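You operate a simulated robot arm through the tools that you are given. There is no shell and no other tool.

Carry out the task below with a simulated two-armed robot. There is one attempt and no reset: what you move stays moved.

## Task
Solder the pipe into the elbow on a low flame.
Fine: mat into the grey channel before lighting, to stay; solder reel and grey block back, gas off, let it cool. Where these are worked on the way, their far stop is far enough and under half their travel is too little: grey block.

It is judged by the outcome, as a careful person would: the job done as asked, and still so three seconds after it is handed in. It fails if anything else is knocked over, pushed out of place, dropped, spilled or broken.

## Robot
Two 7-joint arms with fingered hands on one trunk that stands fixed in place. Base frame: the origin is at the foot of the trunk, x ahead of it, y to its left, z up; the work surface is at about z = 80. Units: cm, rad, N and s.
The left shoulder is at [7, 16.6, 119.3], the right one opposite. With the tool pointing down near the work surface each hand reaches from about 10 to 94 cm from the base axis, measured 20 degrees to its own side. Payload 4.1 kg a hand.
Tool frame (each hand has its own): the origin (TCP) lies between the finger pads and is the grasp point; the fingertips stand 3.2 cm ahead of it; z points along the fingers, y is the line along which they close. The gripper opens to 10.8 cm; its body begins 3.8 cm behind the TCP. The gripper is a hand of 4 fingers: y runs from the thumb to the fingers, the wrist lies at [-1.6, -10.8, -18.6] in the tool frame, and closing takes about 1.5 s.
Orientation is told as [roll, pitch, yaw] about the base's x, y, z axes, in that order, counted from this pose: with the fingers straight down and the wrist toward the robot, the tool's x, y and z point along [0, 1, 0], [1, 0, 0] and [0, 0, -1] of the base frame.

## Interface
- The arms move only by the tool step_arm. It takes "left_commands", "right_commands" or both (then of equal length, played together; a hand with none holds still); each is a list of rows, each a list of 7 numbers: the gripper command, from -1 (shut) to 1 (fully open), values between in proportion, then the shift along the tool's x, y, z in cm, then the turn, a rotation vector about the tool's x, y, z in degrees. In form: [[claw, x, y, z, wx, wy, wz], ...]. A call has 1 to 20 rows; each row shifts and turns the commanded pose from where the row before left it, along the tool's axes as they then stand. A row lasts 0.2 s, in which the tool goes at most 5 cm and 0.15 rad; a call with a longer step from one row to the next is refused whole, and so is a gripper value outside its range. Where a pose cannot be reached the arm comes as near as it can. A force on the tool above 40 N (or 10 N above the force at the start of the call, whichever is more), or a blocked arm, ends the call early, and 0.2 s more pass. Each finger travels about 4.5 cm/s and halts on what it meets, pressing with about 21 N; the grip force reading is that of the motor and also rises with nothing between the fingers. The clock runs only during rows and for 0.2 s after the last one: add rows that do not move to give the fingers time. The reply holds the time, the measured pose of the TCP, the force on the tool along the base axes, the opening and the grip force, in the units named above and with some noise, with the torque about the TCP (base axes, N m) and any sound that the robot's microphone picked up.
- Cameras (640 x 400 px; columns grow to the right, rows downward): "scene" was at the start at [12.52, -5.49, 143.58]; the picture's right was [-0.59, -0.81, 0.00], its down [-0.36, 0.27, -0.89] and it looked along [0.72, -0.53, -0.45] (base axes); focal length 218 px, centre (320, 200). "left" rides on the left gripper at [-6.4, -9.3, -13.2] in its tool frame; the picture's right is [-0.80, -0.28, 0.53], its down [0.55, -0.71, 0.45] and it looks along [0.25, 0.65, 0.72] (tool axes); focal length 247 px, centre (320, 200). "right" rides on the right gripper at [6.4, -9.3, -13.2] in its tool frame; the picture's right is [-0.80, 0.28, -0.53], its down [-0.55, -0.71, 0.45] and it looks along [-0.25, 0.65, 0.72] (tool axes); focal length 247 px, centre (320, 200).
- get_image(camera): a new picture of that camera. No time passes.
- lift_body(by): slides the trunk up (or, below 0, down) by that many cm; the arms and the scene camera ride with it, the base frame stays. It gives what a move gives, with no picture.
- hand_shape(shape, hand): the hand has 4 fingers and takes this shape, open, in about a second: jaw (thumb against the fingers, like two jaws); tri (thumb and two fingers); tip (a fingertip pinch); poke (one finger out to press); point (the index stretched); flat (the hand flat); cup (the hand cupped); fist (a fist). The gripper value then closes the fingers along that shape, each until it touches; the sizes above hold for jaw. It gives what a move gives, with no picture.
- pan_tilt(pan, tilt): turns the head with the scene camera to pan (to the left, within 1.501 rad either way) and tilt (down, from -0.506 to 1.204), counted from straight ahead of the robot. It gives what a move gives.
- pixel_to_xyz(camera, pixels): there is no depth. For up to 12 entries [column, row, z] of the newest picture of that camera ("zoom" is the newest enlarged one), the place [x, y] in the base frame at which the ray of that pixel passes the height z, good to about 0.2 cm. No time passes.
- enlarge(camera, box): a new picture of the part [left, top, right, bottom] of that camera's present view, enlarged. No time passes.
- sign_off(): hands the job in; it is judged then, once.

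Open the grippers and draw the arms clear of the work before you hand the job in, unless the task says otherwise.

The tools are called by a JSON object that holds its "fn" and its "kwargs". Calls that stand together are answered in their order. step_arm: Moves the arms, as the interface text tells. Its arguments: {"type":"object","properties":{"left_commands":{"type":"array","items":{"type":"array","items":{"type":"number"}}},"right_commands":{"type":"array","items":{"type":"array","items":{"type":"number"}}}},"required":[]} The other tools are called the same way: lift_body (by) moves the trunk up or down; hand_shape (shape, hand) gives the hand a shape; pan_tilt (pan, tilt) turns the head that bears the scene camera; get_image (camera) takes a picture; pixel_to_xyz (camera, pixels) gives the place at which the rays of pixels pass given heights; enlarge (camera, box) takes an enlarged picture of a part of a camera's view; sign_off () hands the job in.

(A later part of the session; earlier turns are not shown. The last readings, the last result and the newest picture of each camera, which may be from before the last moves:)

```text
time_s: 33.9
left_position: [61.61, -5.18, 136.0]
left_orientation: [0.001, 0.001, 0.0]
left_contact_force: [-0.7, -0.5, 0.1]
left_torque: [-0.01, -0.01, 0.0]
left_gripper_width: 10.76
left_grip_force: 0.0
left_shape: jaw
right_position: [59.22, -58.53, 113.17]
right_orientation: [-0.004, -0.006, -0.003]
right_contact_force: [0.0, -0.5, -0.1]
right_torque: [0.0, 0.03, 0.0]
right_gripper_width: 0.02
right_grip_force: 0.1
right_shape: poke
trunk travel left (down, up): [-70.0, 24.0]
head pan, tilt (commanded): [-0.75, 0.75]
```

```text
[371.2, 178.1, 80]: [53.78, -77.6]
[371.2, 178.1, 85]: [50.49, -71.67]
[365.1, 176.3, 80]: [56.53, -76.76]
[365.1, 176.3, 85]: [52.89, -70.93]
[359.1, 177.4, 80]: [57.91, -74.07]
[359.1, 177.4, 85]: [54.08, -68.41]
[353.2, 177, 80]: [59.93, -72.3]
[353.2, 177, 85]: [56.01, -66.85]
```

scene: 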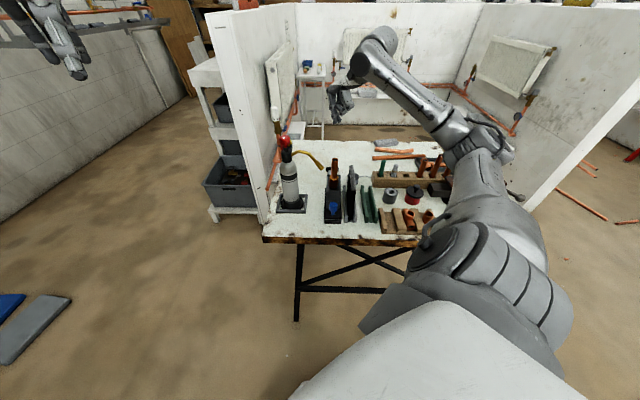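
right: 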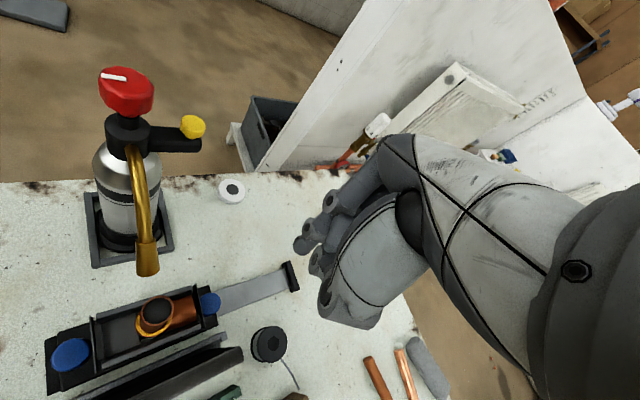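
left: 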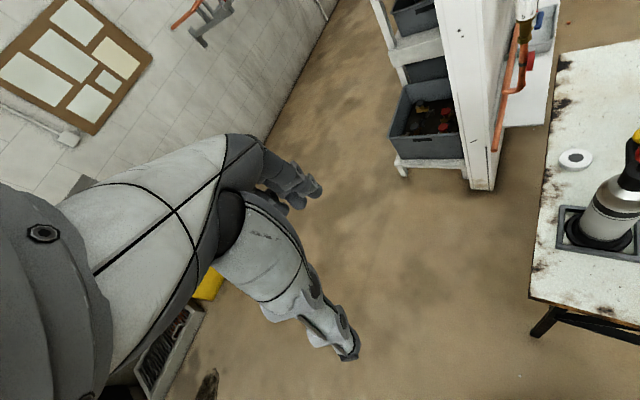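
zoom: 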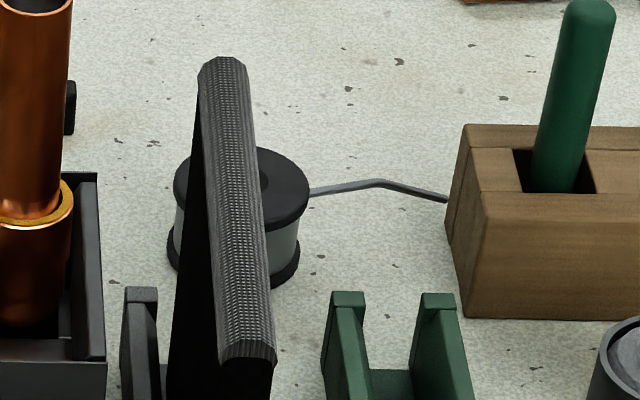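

Wire tip rests at ≈(53.5,-77.4,80.3), reel centre ≈(57.5,-69.2), top z≈83. Now I study the torch's knob, pointer and igniter up close from both cameras.

{"fn": "enlarge", "kwargs": {"camera": "right", "box": [80, 50, 220, 190]}}

{"fn": "enlarge", "kwargs": {"camera": "scene", "box": [270, 128, 310, 160]}}

{"fn": "enlarge", "kwargs": {"camera": "right", "box": [90, 60, 165, 110]}}

```text
2.86 times, centred on (150, 120) of right
```

zoom: 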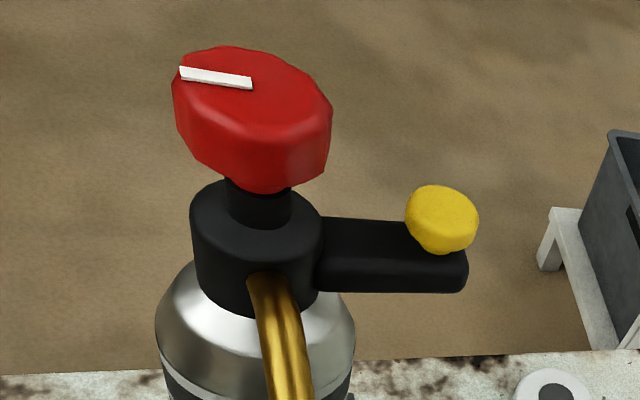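

```text
12.50 times, centred on (290, 144) of scene
```

zoom: 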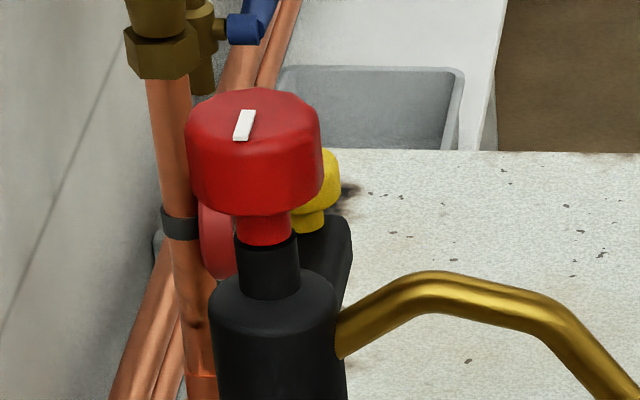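

```text
8.00 times, centred on (128, 85) of right
```

zoom: 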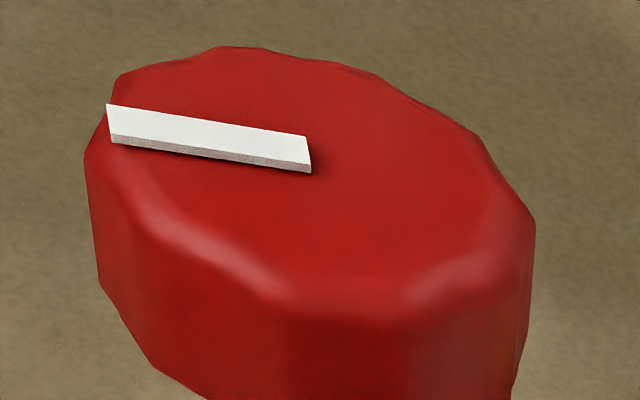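

I compute the pointer's direction and knob size, using both cameras at the knob's top height.

{"fn": "pixel_to_xyz", "kwargs": {"camera": "right", "pixels": [[126.75, 79.4, 109.5], [101.5, 75, 109.5], [99, 82, 109.5], [146.5, 87.5, 109.5], [122.5, 67, 109.5], [128, 98, 109.5], [190, 116, 106], [190, 116, 105]]}}

{"fn": "pixel_to_xyz", "kwargs": {"camera": "scene", "pixels": [[284.9, 137, 109.5], [283.6, 139.2, 109.5], [279.4, 138, 109.5], [290.2, 138, 109.5], [284.6, 135.5, 109.5], [284.6, 141, 109.5], [290.8, 140.9, 106], [290.8, 140.9, 105]]}}

```text
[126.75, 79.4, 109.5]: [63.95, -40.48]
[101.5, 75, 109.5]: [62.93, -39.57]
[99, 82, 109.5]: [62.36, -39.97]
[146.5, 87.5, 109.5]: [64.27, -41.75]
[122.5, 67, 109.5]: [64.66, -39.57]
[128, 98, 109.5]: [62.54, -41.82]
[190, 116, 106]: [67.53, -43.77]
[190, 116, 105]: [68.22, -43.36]
```

```text
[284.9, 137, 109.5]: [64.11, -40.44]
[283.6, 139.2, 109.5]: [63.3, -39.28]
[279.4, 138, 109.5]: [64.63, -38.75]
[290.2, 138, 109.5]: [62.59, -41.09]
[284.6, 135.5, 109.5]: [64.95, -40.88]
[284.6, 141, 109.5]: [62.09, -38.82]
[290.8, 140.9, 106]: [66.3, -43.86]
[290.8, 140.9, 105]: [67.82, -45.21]
```

Knob centre ≈(63.7,-40.3), Ø≈3 cm, pointer now toward ≈135°; igniter ≈(67.2,-44.0,105.7). I plan the left hand for the torch and the right for the reel; I try the left hand's "tip" shape and look.

{"fn": "hand_shape", "kwargs": {"hand": "left", "shape": "tip"}}

{"fn": "get_image", "kwargs": {"camera": "left"}}

{"fn": "enlarge", "kwargs": {"camera": "scene", "box": [0, 0, 120, 100]}}

```text
time_s: 34.8
left_position: [61.6, -5.19, 135.96]
left_orientation: [0.0, 0.001, 0.001]
left_contact_force: [-0.5, 0.7, -0.3]
left_torque: [0.0, 0.02, -0.02]
left_gripper_width: 10.77
left_grip_force: 0.1
left_shape: tip
right_position: [59.14, -58.41, 113.2]
right_orientation: [-0.006, -0.006, -0.003]
right_contact_force: [0.3, 0.1, -0.7]
right_torque: [-0.02, 0.0, 0.01]
right_gripper_width: 0.0
right_grip_force: 0.0
right_shape: poke
trunk travel left (down, up): [-70.0, 24.0]
head pan, tilt (commanded): [-0.75, 0.75]
```

```text
taken
```

left: 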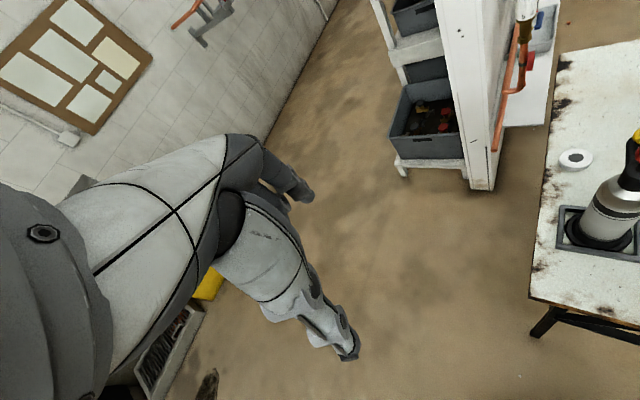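

```text
4.00 times, centred on (60, 50) of scene
```

zoom: 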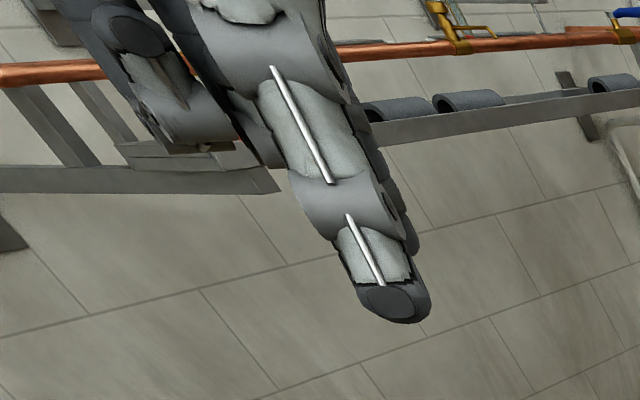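

"Tip" gives a thumb–index pinch, good for the knob later. First I get the reel: right hand to "jaw", then over the reel at (57.4,-69.2) with yaw -10°.

{"fn": "hand_shape", "kwargs": {"hand": "right", "shape": "jaw"}}

{"fn": "step_arm", "kwargs": {"right_commands": [[0.4, -3.57, -0.6, 0, 0, 0, 0], [0.4, -3.57, -0.6, 0, 0, 0, 0], [0.4, -3.57, -0.6, 0, 0, 0, 0], [0.4, 0, 0, 0, 0, 0, 5], [0.4, 0, 0, 0, 0, 0, 5], [0.4, 0, 0, 4, 0, 0, 0], [0.4, 0, 0, 4, 0, 0, 0], [0.4, 0, 0, 4, 0, 0, 0], [0.4, 0, 0, 4, 0, 0, 0], [0.4, 0, 0, 0, 0, 0, 0]]}}

{"fn": "get_image", "kwargs": {"camera": "right"}}

{"fn": "enlarge", "kwargs": {"camera": "scene", "box": [310, 120, 410, 220]}}

```text
time_s: 35.7
left_position: [61.58, -5.25, 136.02]
left_orientation: [-0.001, -0.001, 0.001]
left_contact_force: [-1.0, -0.5, -0.4]
left_torque: [0.0, 0.02, -0.01]
left_gripper_width: 10.78
left_grip_force: 0.0
left_shape: tip
right_position: [59.25, -58.41, 113.02]
right_orientation: [-0.006, -0.004, -0.004]
right_contact_force: [-0.4, 0.5, 0.4]
right_torque: [0.03, 0.02, -0.02]
right_gripper_width: 10.79
right_grip_force: 0.0
right_shape: jaw
trunk travel left (down, up): [-70.0, 24.0]
head pan, tilt (commanded): [-0.75, 0.75]
```

```text
time_s: 37.9
left_position: [61.54, -5.3, 135.98]
left_orientation: [0.001, 0.001, 0.0]
left_contact_force: [0.3, 0.2, 0.4]
left_torque: [0.0, 0.02, 0.03]
left_gripper_width: 10.79
left_grip_force: 0.2
left_shape: tip
right_position: [57.51, -69.21, 97.07]
right_orientation: [-0.005, -0.007, -0.179]
right_contact_force: [0.2, -0.4, -0.8]
right_torque: [0.01, 0.03, 0.01]
right_gripper_width: 7.6
right_grip_force: 0.1
right_shape: jaw
trunk travel left (down, up): [-70.0, 24.0]
head pan, tilt (commanded): [-0.75, 0.75]
```

```text
taken
```

right: 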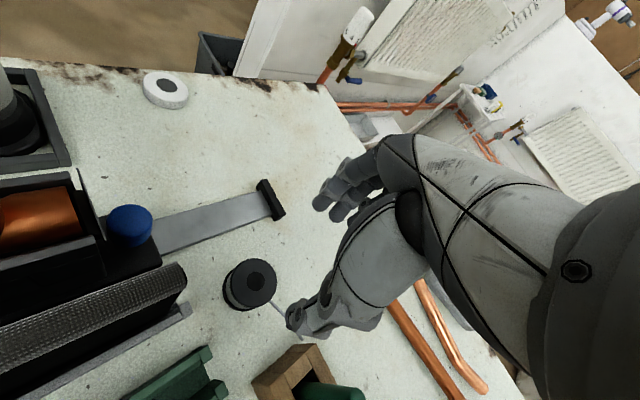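

```text
4.00 times, centred on (360, 170) of scene
```

zoom: 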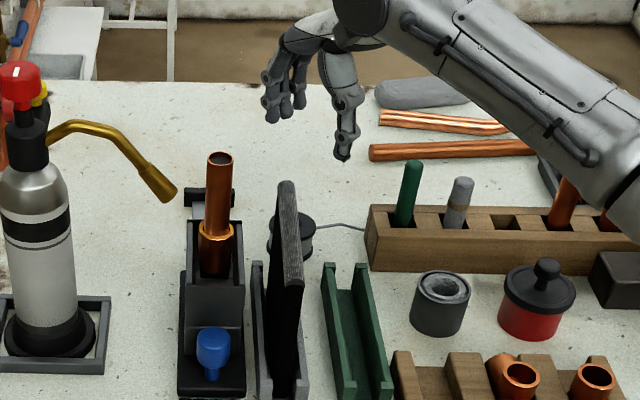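

The reel's top centre appears near (253,280) in the right view, where I'd expect (259,283) when centred. I query precisely.

{"fn": "enlarge", "kwargs": {"camera": "right", "box": [200, 240, 320, 360]}}

{"fn": "pixel_to_xyz", "kwargs": {"camera": "right", "pixels": [[253, 280, 83], [259, 283, 83], [222, 290, 83], [277, 283, 83]]}}

```text
3.33 times, centred on (260, 300) of right
```

zoom: 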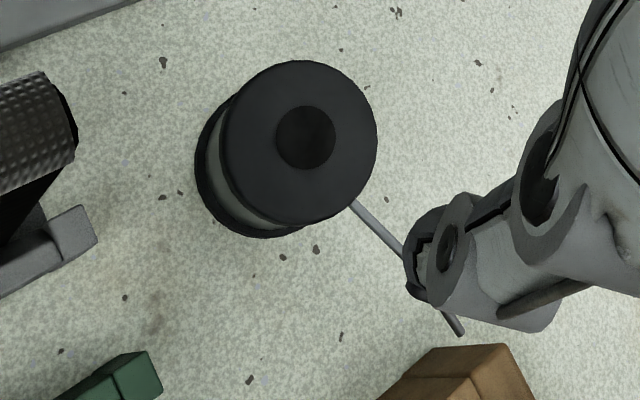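

```text
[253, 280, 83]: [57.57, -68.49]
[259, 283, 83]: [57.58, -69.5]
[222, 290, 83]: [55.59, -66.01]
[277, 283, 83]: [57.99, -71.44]
```

Reel centre ≈(57.5,-68.9). I nudge +0.25 cm and descend to TCP z≈84 with a 7.6 cm opening.

{"fn": "step_arm", "kwargs": {"right_commands": [[0.4, 0.25, 0, 4, 0, 0, 0], [0.4, 0, 0, 4, 0, 0, 0], [0.4, 0, 0, 3, 0, 0, 0], [0.4, 0, 0, 2, 0, 0, 0], [0.4, 0, 0, 0, 0, 0, 0]]}}

{"fn": "get_image", "kwargs": {"camera": "right"}}

{"fn": "enlarge", "kwargs": {"camera": "scene", "box": [330, 130, 410, 210]}}

```text
time_s: 39.1
left_position: [61.59, -5.23, 136.1]
left_orientation: [0.0, 0.0, 0.0]
left_contact_force: [-0.5, -0.1, -0.4]
left_torque: [0.04, -0.05, 0.03]
left_gripper_width: 10.77
left_grip_force: 0.0
left_shape: tip
right_position: [57.57, -69.16, 84.15]
right_orientation: [-0.004, -0.005, -0.178]
right_contact_force: [0.3, -0.6, 0.6]
right_torque: [0.01, 0.02, 0.01]
right_gripper_width: 7.6
right_grip_force: 0.0
right_shape: jaw
trunk travel left (down, up): [-70.0, 24.0]
head pan, tilt (commanded): [-0.75, 0.75]
```

```text
taken
```

right: 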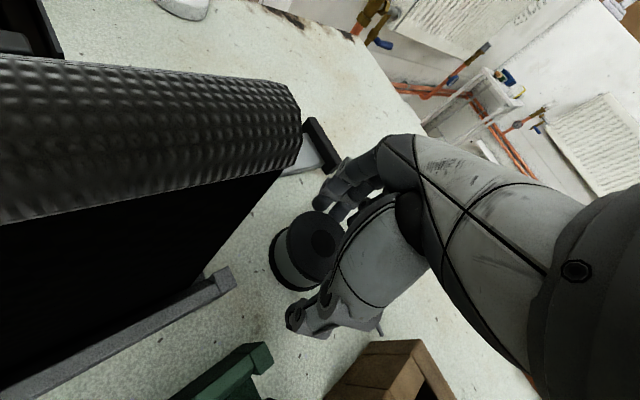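

```text
5.00 times, centred on (370, 170) of scene
```

zoom: 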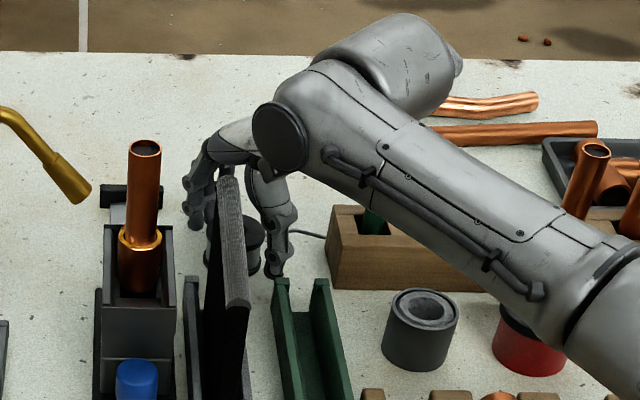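

The hand surrounds the reel, fingers left, thumb right. I lower 0.5 cm and close gently to full grip.

{"fn": "step_arm", "kwargs": {"right_commands": [[0.4, 0, 0, 0.5, 0, 0, 0], [0, 0, 0, 0, 0, 0, 0], [-0.3, 0, 0, 0, 0, 0, 0], [-1, 0, 0, 0, 0, 0, 0], [-1, 0, 0, 0, 0, 0, 0], [-1, 0, 0, 0, 0, 0, 0], [-1, 0, 0, 0, 0, 0, 0], [-1, 0, 0, 0, 0, 0, 0]]}}

{"fn": "get_image", "kwargs": {"camera": "right"}}

{"fn": "enlarge", "kwargs": {"camera": "scene", "box": [330, 130, 410, 210]}}

```text
time_s: 40.9
left_position: [61.53, -5.19, 135.95]
left_orientation: [0.001, -0.001, -0.001]
left_contact_force: [0.6, 0.2, -0.1]
left_torque: [0.0, 0.0, -0.01]
left_gripper_width: 10.78
left_grip_force: 0.0
left_shape: tip
right_position: [57.57, -68.99, 83.64]
right_orientation: [-0.006, -0.006, -0.177]
right_contact_force: [-1.0, 0.7, 0.1]
right_torque: [0.02, -0.03, -0.02]
right_gripper_width: 3.82
right_grip_force: 21.5
right_shape: jaw
trunk travel left (down, up): [-70.0, 24.0]
head pan, tilt (commanded): [-0.75, 0.75]
```

```text
taken
```

right: 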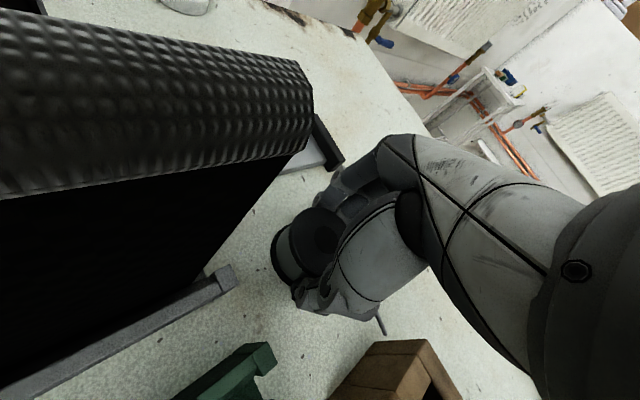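

```text
5.00 times, centred on (370, 170) of scene
```

zoom: 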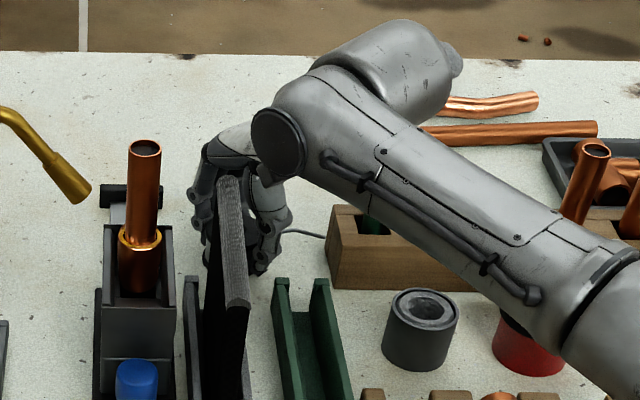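

Grip at 21.5 N on the reel. I lift 3 cm and check it comes along.

{"fn": "step_arm", "kwargs": {"right_commands": [[-1, 0, 0, -1, 0, 0, 0], [-1, 0, 0, -1, 0, 0, 0], [-1, 0, 0, -1, 0, 0, 0], [-1, 0, 0, 0, 0, 0, 0]]}}

{"fn": "get_image", "kwargs": {"camera": "right"}}

{"fn": "enlarge", "kwargs": {"camera": "right", "box": [230, 180, 420, 360]}}

{"fn": "enlarge", "kwargs": {"camera": "scene", "box": [330, 130, 410, 210]}}

```text
time_s: 41.9
left_position: [61.57, -5.31, 136.02]
left_orientation: [0.0, 0.0, 0.001]
left_contact_force: [-0.5, 0.4, -0.3]
left_torque: [-0.02, -0.06, 0.03]
left_gripper_width: 10.8
left_grip_force: 0.2
left_shape: tip
right_position: [57.59, -69.21, 86.6]
right_orientation: [-0.002, -0.005, -0.179]
right_contact_force: [0.2, -0.4, -2.5]
right_torque: [0.01, 0.02, -0.03]
right_gripper_width: 3.79
right_grip_force: 20.4
right_shape: jaw
trunk travel left (down, up): [-70.0, 24.0]
head pan, tilt (commanded): [-0.75, 0.75]
```

```text
taken
```

right: 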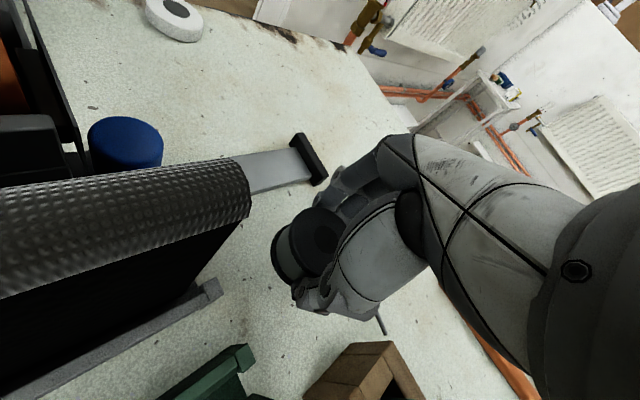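

```text
2.22 times, centred on (325, 270) of right
```

zoom: 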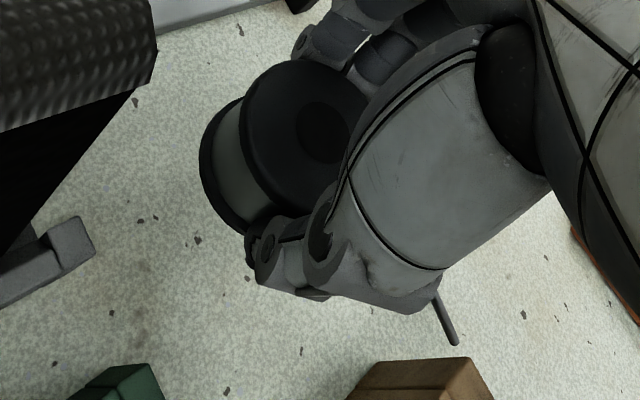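

```text
5.00 times, centred on (370, 170) of scene
```

zoom: 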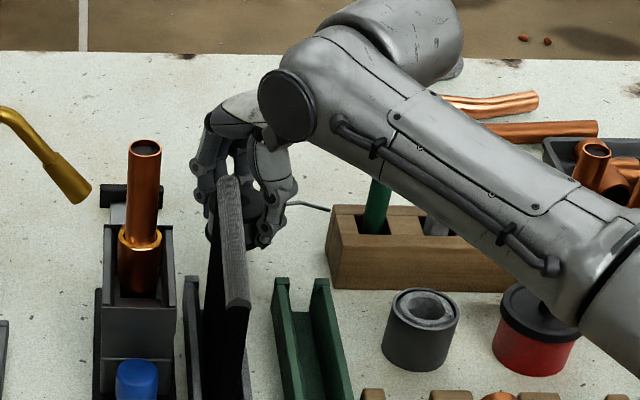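

The reel came along (2.5 N); wire tip in the hand frame is ≈(-8.9,-2.5,3.3), confirmed at pixel (386,334). I lift to z≈104, carry it over the green channel side, and yaw +71° so the wire points along the rail away from me.

{"fn": "step_arm", "kwargs": {"right_commands": [[-1, 0, 0, -3, 0, 0, 0], [-1, 0, 0, -4, 0, 0, 0], [-1, 0, 0, -4, 0, 0, 0], [-1, 0, 0, -4, 0, 0, 0], [-1, 0, 0, -2.4, 0, 0, 0], [-1, 1.65, -3.47, 0, 0, 0, 0], [-1, 1.65, -3.47, 0, 0, 0, 0], [-1, 1.65, -3.47, 0, 0, 0, 0], [-1, 1.65, -3.47, 0, 0, 0, 0], [-1, 1.65, -3.47, 0, 0, 0, 0], [-1, 0, 0, 0, 0, 0, 0]]}}

{"fn": "step_arm", "kwargs": {"right_commands": [[-1, 0, 0, 0, 0, 0, -7.9], [-1, 0, 0, 0, 0, 0, -7.9], [-1, 0, 0, 0, 0, 0, -7.9], [-1, 0, 0, 0, 0, 0, -7.9], [-1, 0, 0, 0, 0, 0, -7.9], [-1, 0, 0, 0, 0, 0, -7.9], [-1, 0, 0, 0, 0, 0, -7.9], [-1, 0, 0, 0, 0, 0, -7.9], [-1, 0, 0, 0, 0, 0, -7.9], [-1, 0, 0, 0, 0, 0, 0]]}}

{"fn": "get_image", "kwargs": {"camera": "right"}}

{"fn": "get_image", "kwargs": {"camera": "scene"}}

```text
time_s: 44.3
left_position: [61.71, -5.33, 135.89]
left_orientation: [0.0, 0.002, 0.0]
left_contact_force: [0.0, 1.1, 0.4]
left_torque: [-0.01, -0.01, 0.04]
left_gripper_width: 10.76
left_grip_force: 0.1
left_shape: tip
right_position: [42.0, -57.89, 103.79]
right_orientation: [-0.003, -0.005, -0.179]
right_contact_force: [0.5, 0.1, -2.7]
right_torque: [-0.03, 0.01, 0.0]
right_gripper_width: 3.8
right_grip_force: 20.8
right_shape: jaw
trunk travel left (down, up): [-70.0, 24.0]
head pan, tilt (commanded): [-0.75, 0.75]
```

```text
time_s: 46.5
left_position: [61.56, -5.29, 136.02]
left_orientation: [-0.001, -0.001, 0.001]
left_contact_force: [-0.4, -0.2, -0.3]
left_torque: [-0.01, 0.03, -0.01]
left_gripper_width: 10.78
left_grip_force: 0.0
left_shape: tip
right_position: [41.93, -57.76, 103.87]
right_orientation: [-0.006, 0.001, 1.065]
right_contact_force: [-0.6, -0.1, -2.6]
right_torque: [0.04, -0.02, -0.05]
right_gripper_width: 3.77
right_grip_force: 21.2
right_shape: jaw
trunk travel left (down, up): [-70.0, 24.0]
head pan, tilt (commanded): [-0.75, 0.75]
```

```text
taken
```

right: 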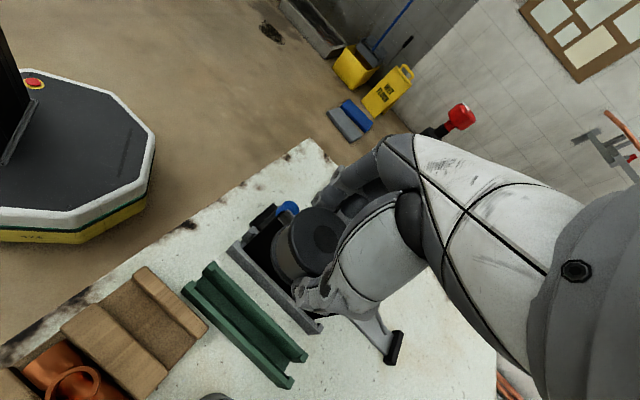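

```text
taken
```

scene: 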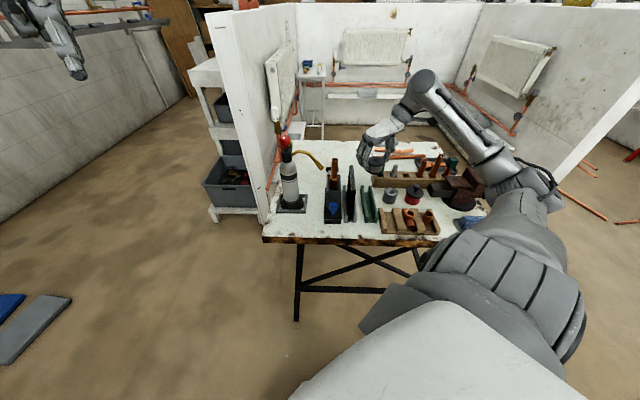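

The reel is parked at (42,-57.8,104) with joint and torch still visible. Before sending the left hand to the torch I check where the white partition beside it stands.

{"fn": "pixel_to_xyz", "kwargs": {"camera": "scene", "pixels": [[262, 222, 80], [262, 222, 60], [206, 14, 150], [206, 14, 170], [206, 14, 130], [296, 3, 150], [296, 3, 170], [262, 240, 80], [285, 150, 100], [270, 75, 120], [296, 140, 100]]}}

{"fn": "enlarge", "kwargs": {"camera": "scene", "box": [190, 0, 350, 250]}}

{"fn": "get_image", "kwargs": {"camera": "left"}}

```text
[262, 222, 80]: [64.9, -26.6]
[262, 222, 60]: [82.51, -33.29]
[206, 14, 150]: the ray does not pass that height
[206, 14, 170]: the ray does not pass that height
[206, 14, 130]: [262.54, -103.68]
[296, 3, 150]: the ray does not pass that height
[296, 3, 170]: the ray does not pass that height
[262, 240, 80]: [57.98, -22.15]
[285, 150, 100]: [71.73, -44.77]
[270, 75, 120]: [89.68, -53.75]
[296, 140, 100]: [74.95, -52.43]
```

```text
1.60 times, centred on (270, 125) of scene
```

zoom: 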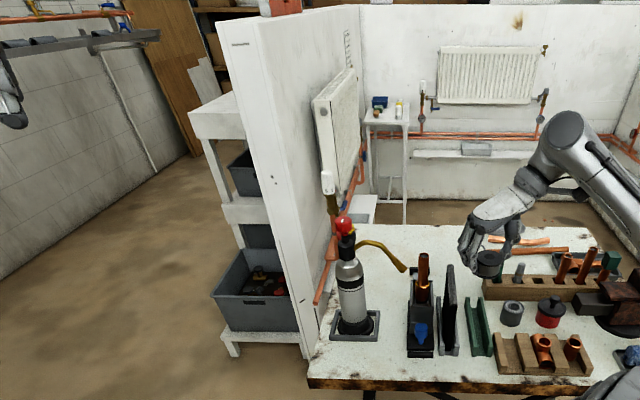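

```text
taken
```

left: 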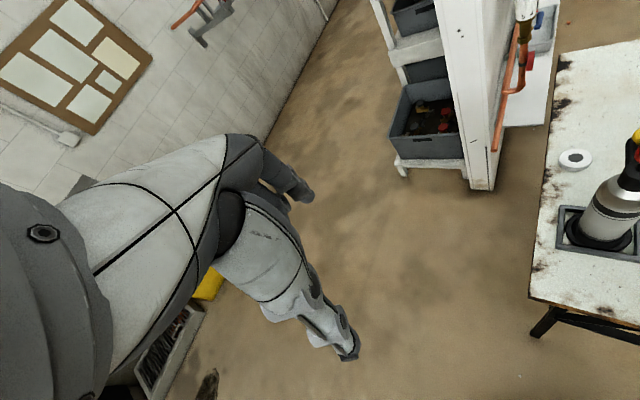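

I query the partition's front corner at floor level in the left view, and the torch knob for cross-check.

{"fn": "pixel_to_xyz", "kwargs": {"camera": "left", "pixels": [[485, 190, 0], [485, 190, 10], [493, 185, 0], [470, 185, 0], [545, 155, 80], [530, 297, 80], [637, 140, 109], [637, 152, 109], [575, 158, 81]]}}

{"fn": "enlarge", "kwargs": {"camera": "left", "box": [380, 0, 640, 300]}}

```text
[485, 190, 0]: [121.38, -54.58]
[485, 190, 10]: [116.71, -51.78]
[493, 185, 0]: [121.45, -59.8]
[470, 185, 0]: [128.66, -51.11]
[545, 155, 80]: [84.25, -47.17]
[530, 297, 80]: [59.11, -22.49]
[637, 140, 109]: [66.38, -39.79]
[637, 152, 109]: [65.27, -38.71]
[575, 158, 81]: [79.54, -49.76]
```

```text
1.33 times, centred on (510, 150) of left
```

zoom: 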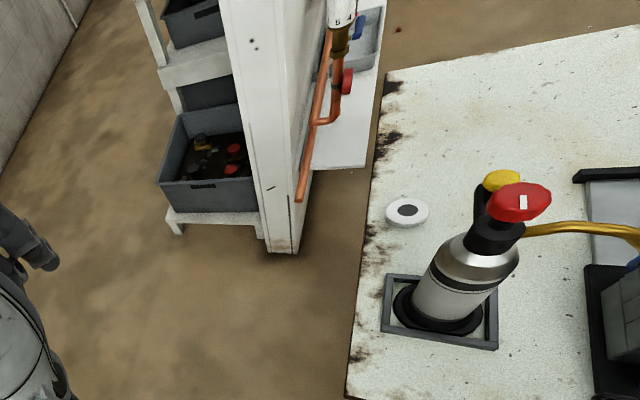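

The partition is far from the torch (x+y≈67 vs bench edge 36), so the left arm has room. I move the left hand above the knob at z≈128 and yaw it to -75°.

{"fn": "step_arm", "kwargs": {"left_commands": [[1, -4.39, 0.26, 1, 0, 0, 0], [1, -4.39, 0.26, 1, 0, 0, 0], [1, -4.39, 0.26, 1, 0, 0, 0], [1, -4.39, 0.26, 1, 0, 0, 0], [1, -4.39, 0.26, 1, 0, 0, 0], [1, -4.39, 0.26, 1, 0, 0, 0], [1, -4.39, 0.26, 1, 0, 0, 0], [1, -4.39, 0.26, 1, 0, 0, 0], [1, 0, 0, 0, 0, 0, 0]]}}

{"fn": "step_arm", "kwargs": {"left_commands": [[1, 0, 0, 0, 0, 0, 7.5], [1, 0, 0, 0, 0, 0, 7.5], [1, 0, 0, 0, 0, 0, 7.5], [1, 0, 0, 0, 0, 0, 7.5], [1, 0, 0, 0, 0, 0, 7.5], [1, 0, 0, 0, 0, 0, 7.5], [1, 0, 0, 0, 0, 0, 7.5], [1, 0, 0, 0, 0, 0, 7.5], [1, 0, 0, 0, 0, 0, 7.5], [1, 0, 0, 0, 0, 0, 7.5], [1, 0, 0, 0, 0, 0, 0]]}}

{"fn": "get_image", "kwargs": {"camera": "left"}}

{"fn": "get_image", "kwargs": {"camera": "scene"}}

```text
time_s: 47.9
left_position: [71.43, -18.93, 132.29]
left_orientation: [-0.117, 0.055, 0.173]
left_contact_force: [1.0, 0.6, 0.2]
left_torque: [-0.05, 0.03, -0.03]
left_gripper_width: 10.79
left_grip_force: 0.1
left_shape: tip
left hand out of reach, approached as far as the arm can: row 6, 7
right_position: [42.19, -57.31, 103.96]
right_orientation: [-0.007, 0.006, 1.063]
right_contact_force: [0.4, 0.9, -2.9]
right_torque: [-0.01, 0.0, 0.02]
right_gripper_width: 3.76
right_grip_force: 21.1
right_shape: jaw
trunk travel left (down, up): [-70.0, 24.0]
head pan, tilt (commanded): [-0.75, 0.75]
stopped in row 7 (left hand): the arm was blocked; the commanded pose is now the measured one
```

```text
time_s: 50.3
left_position: [67.92, -19.7, 131.0]
left_orientation: [-0.105, -0.063, -0.748]
left_contact_force: [0.6, 0.6, -0.7]
left_torque: [-0.03, -0.02, -0.04]
left_gripper_width: 10.81
left_grip_force: 0.1
left_shape: tip
left hand out of reach, approached as far as the arm can: row 7, 8, 9, 10
right_position: [42.01, -57.68, 103.88]
right_orientation: [-0.007, 0.001, 1.062]
right_contact_force: [-0.4, 0.4, -3.4]
right_torque: [-0.03, -0.02, 0.01]
right_gripper_width: 3.79
right_grip_force: 20.8
right_shape: jaw
trunk travel left (down, up): [-70.0, 24.0]
head pan, tilt (commanded): [-0.75, 0.75]
```

```text
taken
```

left: 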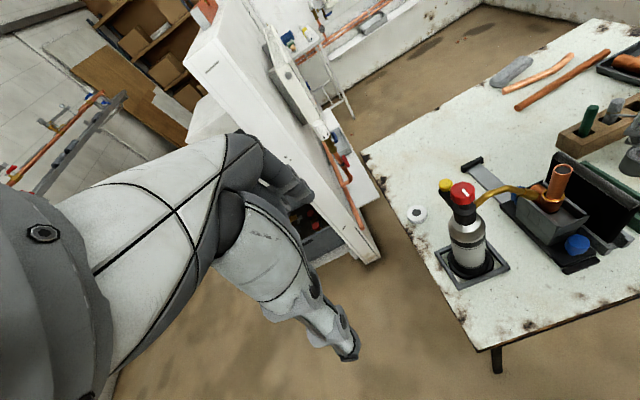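

```text
taken
```

scene: 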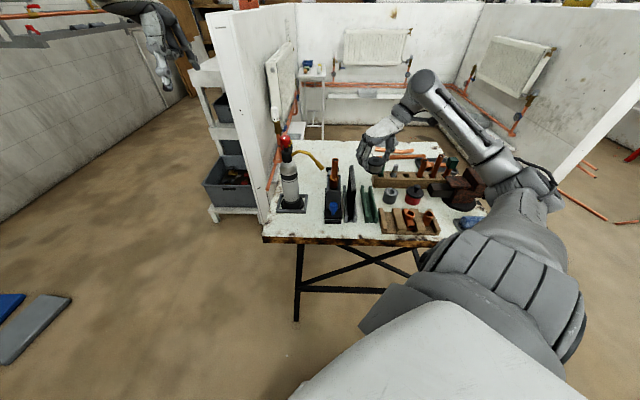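

The left arm hit its limits crossing over (stopped at (71,-19,132)). I straighten its tilt, ease yaw to about -45°, and try a lower approach toward (64,-30,118) to see whether it can reach the torch.

{"fn": "step_arm", "kwargs": {"left_commands": [[1, 0, 0, 0, 5.65, 4.77, 0], [1, 0, 0, 0, 0, 0, -7], [1, 0, 0, 0, 0, 0, -7], [1, 0, 0, 0, 0, 0, -7], [1, -3.26, 0.58, 3.5, 0, 0, 0], [1, -3.26, 0.58, 3.5, 0, 0, 0], [1, -3.26, 0.58, 3.5, 0, 0, 0], [1, -3.26, 0.58, 3.5, 0, 0, 0], [1, 0, 0, 0, 0, 0, 0]]}}

{"fn": "get_image", "kwargs": {"camera": "left"}}

{"fn": "get_image", "kwargs": {"camera": "scene"}}

```text
time_s: 52.3
left_position: [64.92, -34.03, 118.79]
left_orientation: [-0.121, -0.022, -0.383]
left_contact_force: [0.2, 0.1, -0.1]
left_torque: [0.01, -0.02, 0.02]
left_gripper_width: 10.8
left_grip_force: 0.1
left_shape: tip
left hand out of reach, approached as far as the arm can: row 1
right_position: [41.96, -57.74, 103.75]
right_orientation: [-0.009, 0.004, 1.063]
right_contact_force: [0.4, 0.0, -2.1]
right_torque: [0.01, -0.01, 0.0]
right_gripper_width: 3.78
right_grip_force: 21.3
right_shape: jaw
trunk travel left (down, up): [-70.0, 24.0]
head pan, tilt (commanded): [-0.75, 0.75]
```

```text
taken
```

left: 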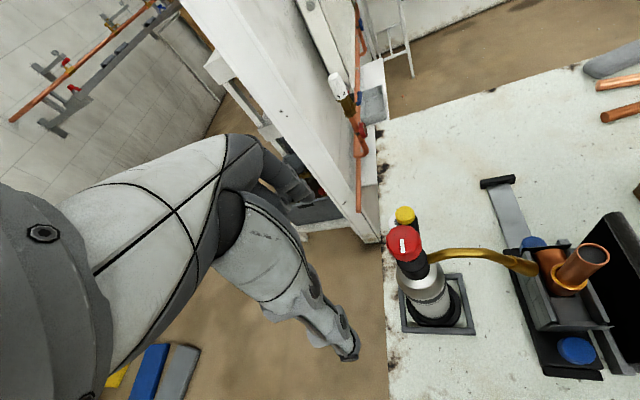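

```text
taken
```

scene: 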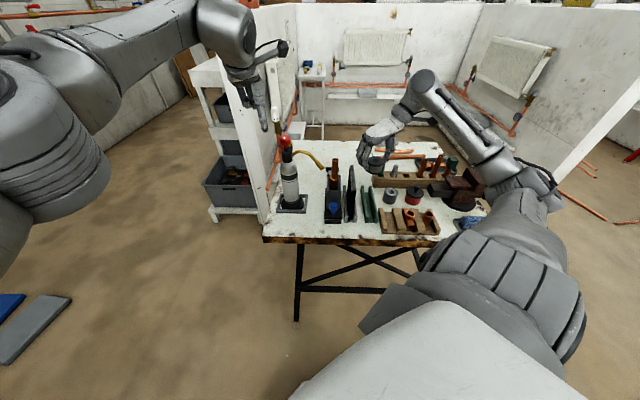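

Lower down it does reach: left TCP is at (64.9,-34.0,118.8). I level the hand, yaw to about -65°, and centre it over the knob (63.7,-40.3).

{"fn": "step_arm", "kwargs": {"left_commands": [[1, 0, 0, 0, 1.26, 6.93, 0], [1, 0, 0, 0, 0, 0, 7.2], [1, 0, 0, 0, 0, 0, 7.2], [1, 0, 0, 0, 0, 0, 7.2], [1, 0, 0, 0, 0, 0, 7.2], [1, 0, 0, 0, 0, 0, 7.2], [1, 0, 0, 0, 0, 0, 7.2], [1, -1.88, 2.58, 0, 0, 0, 0], [1, -1.88, 2.58, 0, 0, 0, 0], [1, 0, 0, 0, 0, 0, 0]]}}

{"fn": "get_image", "kwargs": {"camera": "left"}}

{"fn": "enlarge", "kwargs": {"camera": "scene", "box": [200, 30, 340, 170]}}

```text
time_s: 54.5
left_position: [62.45, -36.14, 117.21]
left_orientation: [-0.001, -0.004, -0.819]
left_contact_force: [0.9, 0.6, 0.4]
left_torque: [-0.01, 0.0, 0.01]
left_gripper_width: 10.79
left_grip_force: 0.0
left_shape: tip
left hand out of reach, approached as far as the arm can: row 4, 5, 6, 7, 8, 9
right_position: [41.92, -57.76, 103.94]
right_orientation: [-0.006, 0.003, 1.063]
right_contact_force: [0.2, 0.1, -3.9]
right_torque: [0.02, -0.05, 0.0]
right_gripper_width: 3.8
right_grip_force: 21.3
right_shape: jaw
trunk travel left (down, up): [-70.0, 24.0]
head pan, tilt (commanded): [-0.75, 0.75]
```

```text
taken
```

left: 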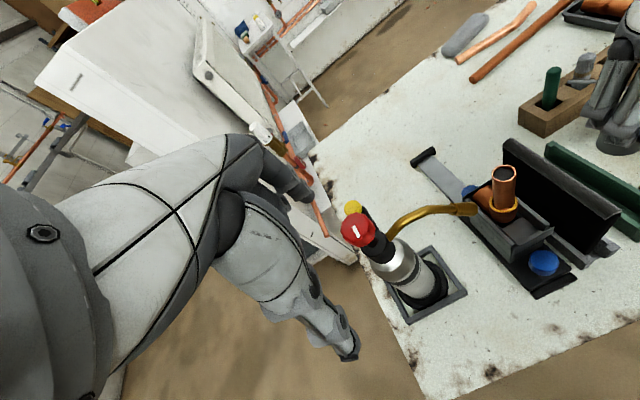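

```text
2.86 times, centred on (270, 100) of scene
```

zoom: 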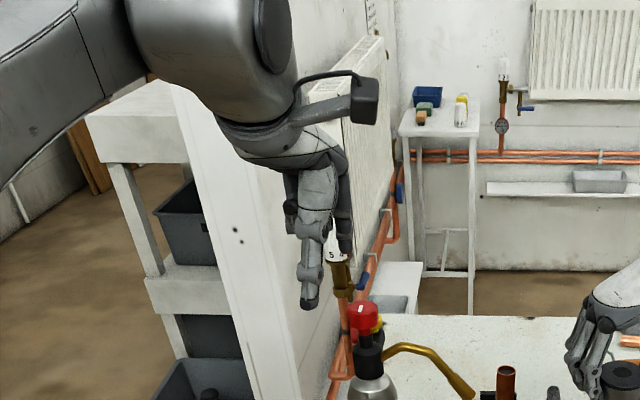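

The left hand stalls at (62.5,-36.1,117.2), about 4 cm short. Raising the trunk should put the shoulder level above the wrist like the right arm's working posture, so I lift by 15 cm (both arms ride up together, well clear).

{"fn": "lift_body", "kwargs": {"by": 15}}

{"fn": "get_image", "kwargs": {"camera": "scene"}}

{"fn": "get_image", "kwargs": {"camera": "left"}}

```text
time_s: 56.2
left_position: [62.46, -36.16, 132.22]
left_orientation: [0.0, -0.005, -0.82]
left_contact_force: [-0.3, 0.0, 0.0]
left_torque: [0.0, -0.02, 0.03]
left_gripper_width: 10.79
left_grip_force: 0.1
left_shape: tip
right_position: [41.92, -57.77, 118.76]
right_orientation: [-0.006, 0.002, 1.063]
right_contact_force: [-0.3, -1.3, -2.1]
right_torque: [0.03, -0.04, -0.03]
right_gripper_width: 3.76
right_grip_force: 20.7
right_shape: jaw
trunk travel left (down, up): [-85.0, 9.0]
head pan, tilt (commanded): [-0.75, 0.75]
```

```text
taken
```

scene: 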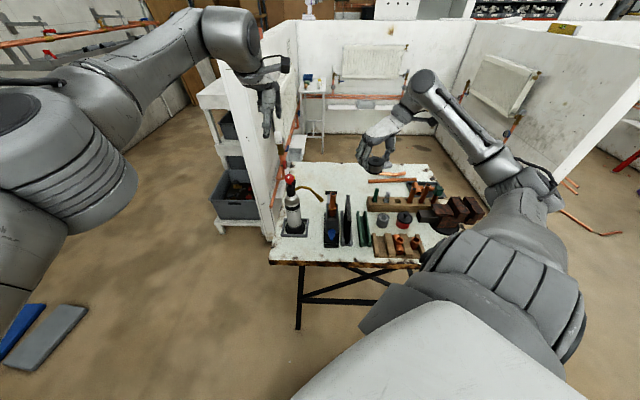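

```text
taken
```

left: 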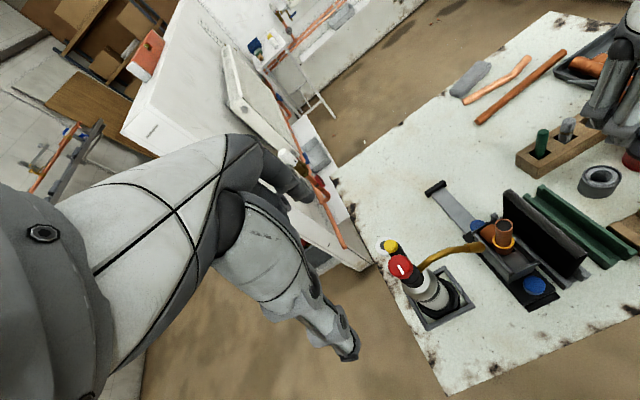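

With the trunk up, I now bring the left hand down and over the knob: 4 cm sideways and 13 cm down at yaw -47°.

{"fn": "step_arm", "kwargs": {"left_commands": [[1, 0, 0, 3.3, 0, 0, 0], [1, -0.64, 1.29, 3.3, 0, 0, 0], [1, -0.64, 1.29, 3.3, 0, 0, 0], [1, -0.64, 1.29, 3.3, 0, 0, 0], [1, 0, 0, 0, 0, 0, 0]]}}

{"fn": "get_image", "kwargs": {"camera": "left"}}

{"fn": "enlarge", "kwargs": {"camera": "scene", "box": [220, 60, 340, 200]}}

```text
time_s: 57.5
left_position: [62.7, -38.43, 118.87]
left_orientation: [0.004, -0.008, -0.816]
left_contact_force: [0.4, 0.2, -0.1]
left_torque: [0.0, -0.01, -0.02]
left_gripper_width: 10.8
left_grip_force: 0.1
left_shape: tip
left hand out of reach, approached as far as the arm can: row 3, 4
right_position: [41.89, -57.78, 118.78]
right_orientation: [-0.008, 0.002, 1.063]
right_contact_force: [0.1, 0.1, -2.9]
right_torque: [-0.02, -0.01, -0.02]
right_gripper_width: 3.78
right_grip_force: 21.0
right_shape: jaw
trunk travel left (down, up): [-85.0, 9.0]
head pan, tilt (commanded): [-0.75, 0.75]
```

```text
taken
```

left: 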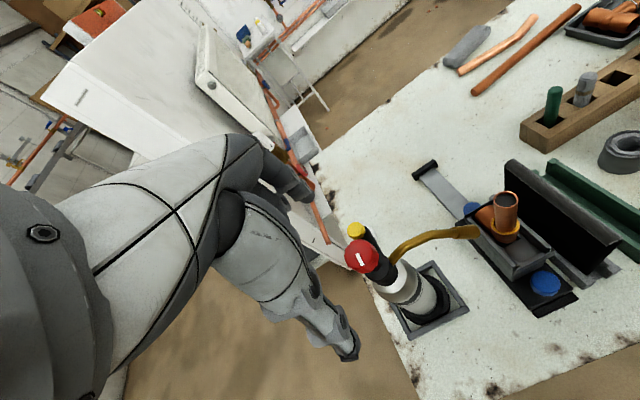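

```text
2.86 times, centred on (280, 130) of scene
```

zoom: 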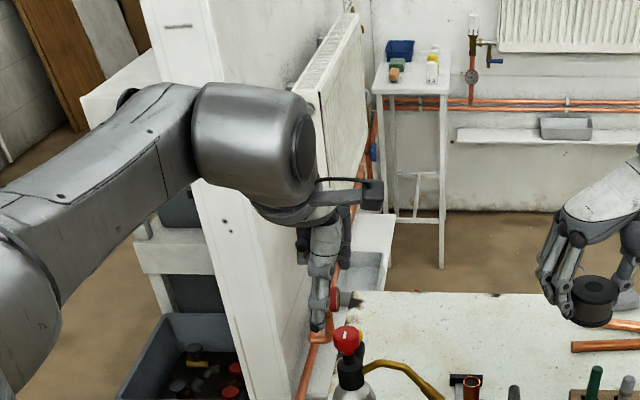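

Closer: (62.7,-38.4,118.9). Earlier yaw -22° reached further, so I rotate back toward -20° and continue to the knob axis while descending slightly.

{"fn": "step_arm", "kwargs": {"left_commands": [[1, 0, 0, 0, 0, 0, -6.75], [1, 0, 0, 0, 0, 0, -6.75], [1, 0, 0, 0, 0, 0, -6.75], [1, 0, 0, 0, 0, 0, -6.75], [1, -0.7, 0.8, 1, 0, 0, 0], [1, -0.7, 0.8, 1, 0, 0, 0], [1, 0, 0, 0, 0, 0, 0]]}}

{"fn": "get_image", "kwargs": {"camera": "left"}}

```text
time_s: 59.2
left_position: [67.02, -34.71, 120.21]
left_orientation: [-0.024, -0.01, -0.273]
left_contact_force: [0.6, 0.7, 0.4]
left_torque: [0.04, 0.02, 0.02]
left_gripper_width: 10.78
left_grip_force: 0.1
left_shape: tip
left hand out of reach, approached as far as the arm can: row 5, 6
right_position: [42.0, -57.82, 118.77]
right_orientation: [-0.008, 0.001, 1.062]
right_contact_force: [-0.5, 0.7, -1.5]
right_torque: [0.01, 0.0, -0.03]
right_gripper_width: 3.79
right_grip_force: 20.8
right_shape: jaw
trunk travel left (down, up): [-85.0, 9.0]
head pan, tilt (commanded): [-0.75, 0.75]
stopped in row 7 (left hand): the arm was blocked; the commanded pose is now the measured one
```

```text
taken
```

left: 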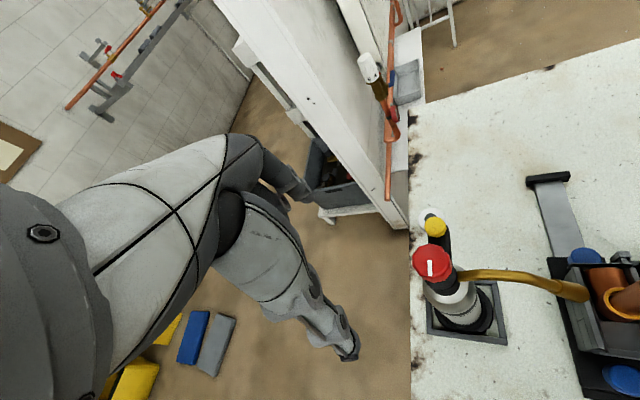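

The left arm blocks when crossing this far, so I'll do the torch with the right hand instead. I withdraw the left arm to its own side and lower the trunk back.

{"fn": "step_arm", "kwargs": {"left_commands": [[1, 3.06, -3.39, -0.55, 0, 0, 0], [1, 3.06, -3.39, -0.55, 0, 0, 0], [1, 3.06, -3.39, -0.55, 0, 0, 0], [1, 3.06, -3.39, -0.55, 0, 0, 0], [1, 3.06, -3.39, -0.55, 0, 0, 0], [1, 3.06, -3.39, -0.55, 0, 0, 0], [1, 3.06, -3.39, -0.55, 0, 0, 0], [1, 3.06, -3.39, -0.55, 0, 0, 0], [1, 3.06, -3.39, -0.55, 0, 0, 0], [1, 0, 0, 0, 0, 0, 0]]}}

{"fn": "lift_body", "kwargs": {"by": -15}}

{"fn": "get_image", "kwargs": {"camera": "scene"}}

```text
time_s: 61.5
left_position: [44.9, -0.49, 124.3]
left_orientation: [-0.019, -0.013, -0.293]
left_contact_force: [0.6, -0.9, 0.5]
left_torque: [-0.02, 0.02, -0.02]
left_gripper_width: 10.78
left_grip_force: 0.1
left_shape: tip
right_position: [42.05, -57.89, 118.84]
right_orientation: [-0.006, 0.002, 1.063]
right_contact_force: [-0.5, -0.2, -2.1]
right_torque: [0.0, -0.03, -0.04]
right_gripper_width: 3.79
right_grip_force: 21.1
right_shape: jaw
trunk travel left (down, up): [-85.0, 9.0]
head pan, tilt (commanded): [-0.75, 0.75]
```

```text
time_s: 63.2
left_position: [44.82, -0.28, 109.31]
left_orientation: [-0.02, -0.012, -0.293]
left_contact_force: [-0.5, 0.5, 0.5]
left_torque: [0.01, 0.01, 0.03]
left_gripper_width: 10.79
left_grip_force: 0.1
left_shape: tip
right_position: [41.96, -57.75, 103.94]
right_orientation: [-0.007, 0.002, 1.062]
right_contact_force: [0.4, 0.3, -2.6]
right_torque: [-0.02, -0.02, 0.02]
right_gripper_width: 3.75
right_grip_force: 20.9
right_shape: jaw
trunk travel left (down, up): [-70.0, 24.0]
head pan, tilt (commanded): [-0.75, 0.75]
```

```text
taken
```

scene: 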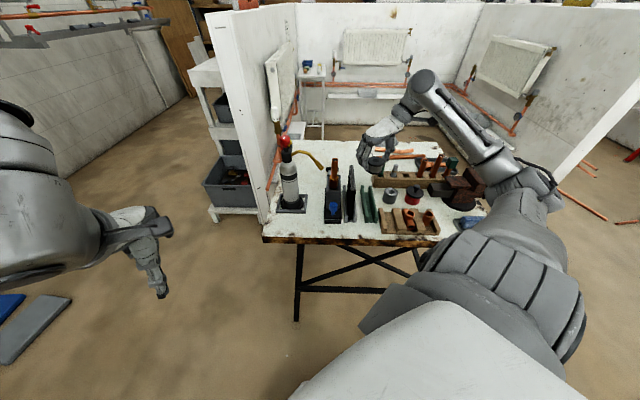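

Left arm is clear. While I hold the reel I rehearse the approach unlit: first to the pre-apply point on the robot side of the joint.

{"fn": "step_arm", "kwargs": {"right_commands": [[-1, 2.35, 3.7, 0, 0, 0, 0], [-1, 2.35, 3.7, 0, 0, 0, 0], [-1, 2.35, 3.7, 0, 0, 0, 0], [-1, 2.35, 3.7, 0, 0, 0, 0], [-1, 0, 0, 2, 0, 0, 0], [-1, 0, 0, 2, 0, 0, 0], [-1, 0, 0, 0, 0, 0, 0]]}}

{"fn": "get_image", "kwargs": {"camera": "right"}}

{"fn": "get_image", "kwargs": {"camera": "scene"}}

{"fn": "get_image", "kwargs": {"camera": "left"}}

```text
time_s: 64.8
left_position: [44.77, -0.4, 109.14]
left_orientation: [-0.02, -0.011, -0.294]
left_contact_force: [-0.3, 0.0, -0.7]
left_torque: [0.03, -0.02, -0.01]
left_gripper_width: 10.81
left_grip_force: 0.1
left_shape: tip
right_position: [40.76, -40.23, 99.77]
right_orientation: [-0.006, 0.001, 1.062]
right_contact_force: [-0.1, -0.3, -2.2]
right_torque: [0.02, -0.01, -0.01]
right_gripper_width: 3.77
right_grip_force: 20.8
right_shape: jaw
trunk travel left (down, up): [-70.0, 24.0]
head pan, tilt (commanded): [-0.75, 0.75]
```

```text
taken
```

right: 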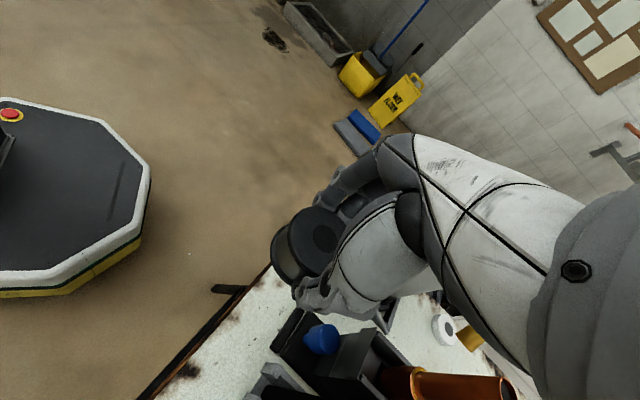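

```text
taken
```

scene: 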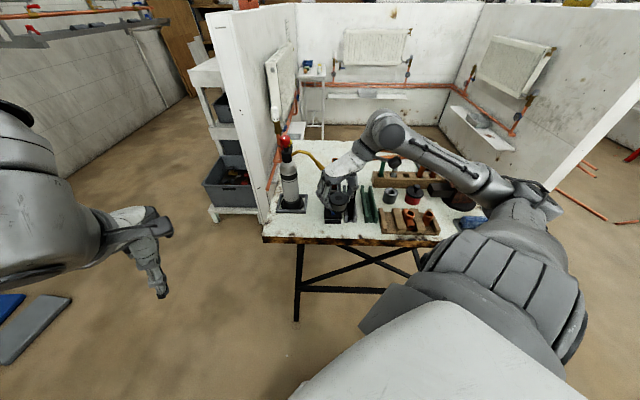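

```text
taken
```

left: 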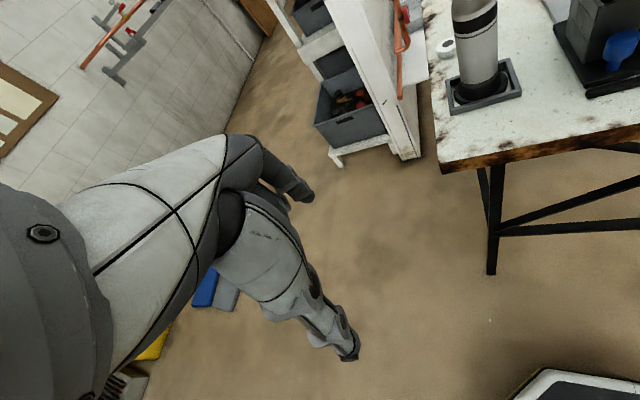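

I rotate the left hand to use its camera as a side view of the joint.

{"fn": "step_arm", "kwargs": {"left_commands": [[1, 0, 0, 0, 0, 0, 7.5], [1, 0, 0, 0, 0, 0, 7.5], [1, 0, 0, 0, 0, 0, 7.5], [1, 0, 0, 0, 0, 0, 7.5], [1, 0, 0, 0, 0, 0, 7.5], [1, 0, 0, 0, 0, 0, 7.5], [1, 0, 0, 0, 0, 0, 7.5], [1, 0, 0, 0, 0, 0, 7.5], [1, 0, 0, 0, 0, 0, 7.5], [1, 0, 0, 0, 0, 0, 0]]}}

{"fn": "get_image", "kwargs": {"camera": "left"}}

```text
time_s: 67.0
left_position: [44.89, -0.29, 109.32]
left_orientation: [0.0, -0.021, -1.274]
left_contact_force: [-0.1, 0.3, 0.7]
left_torque: [-0.01, 0.0, -0.02]
left_gripper_width: 10.79
left_grip_force: 0.1
left_shape: tip
left hand out of reach, approached as far as the arm can: row 8, 9
right_position: [40.88, -40.34, 99.77]
right_orientation: [-0.007, 0.002, 1.063]
right_contact_force: [-0.8, 0.7, -2.4]
right_torque: [0.0, 0.01, 0.0]
right_gripper_width: 3.77
right_grip_force: 20.6
right_shape: jaw
trunk travel left (down, up): [-70.0, 24.0]
head pan, tilt (commanded): [-0.75, 0.75]
```

```text
taken
```

left: 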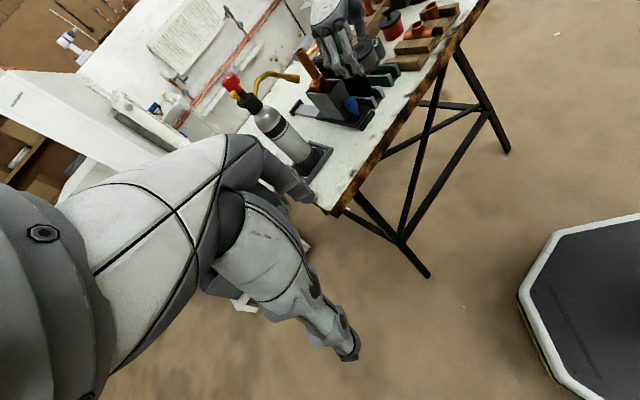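

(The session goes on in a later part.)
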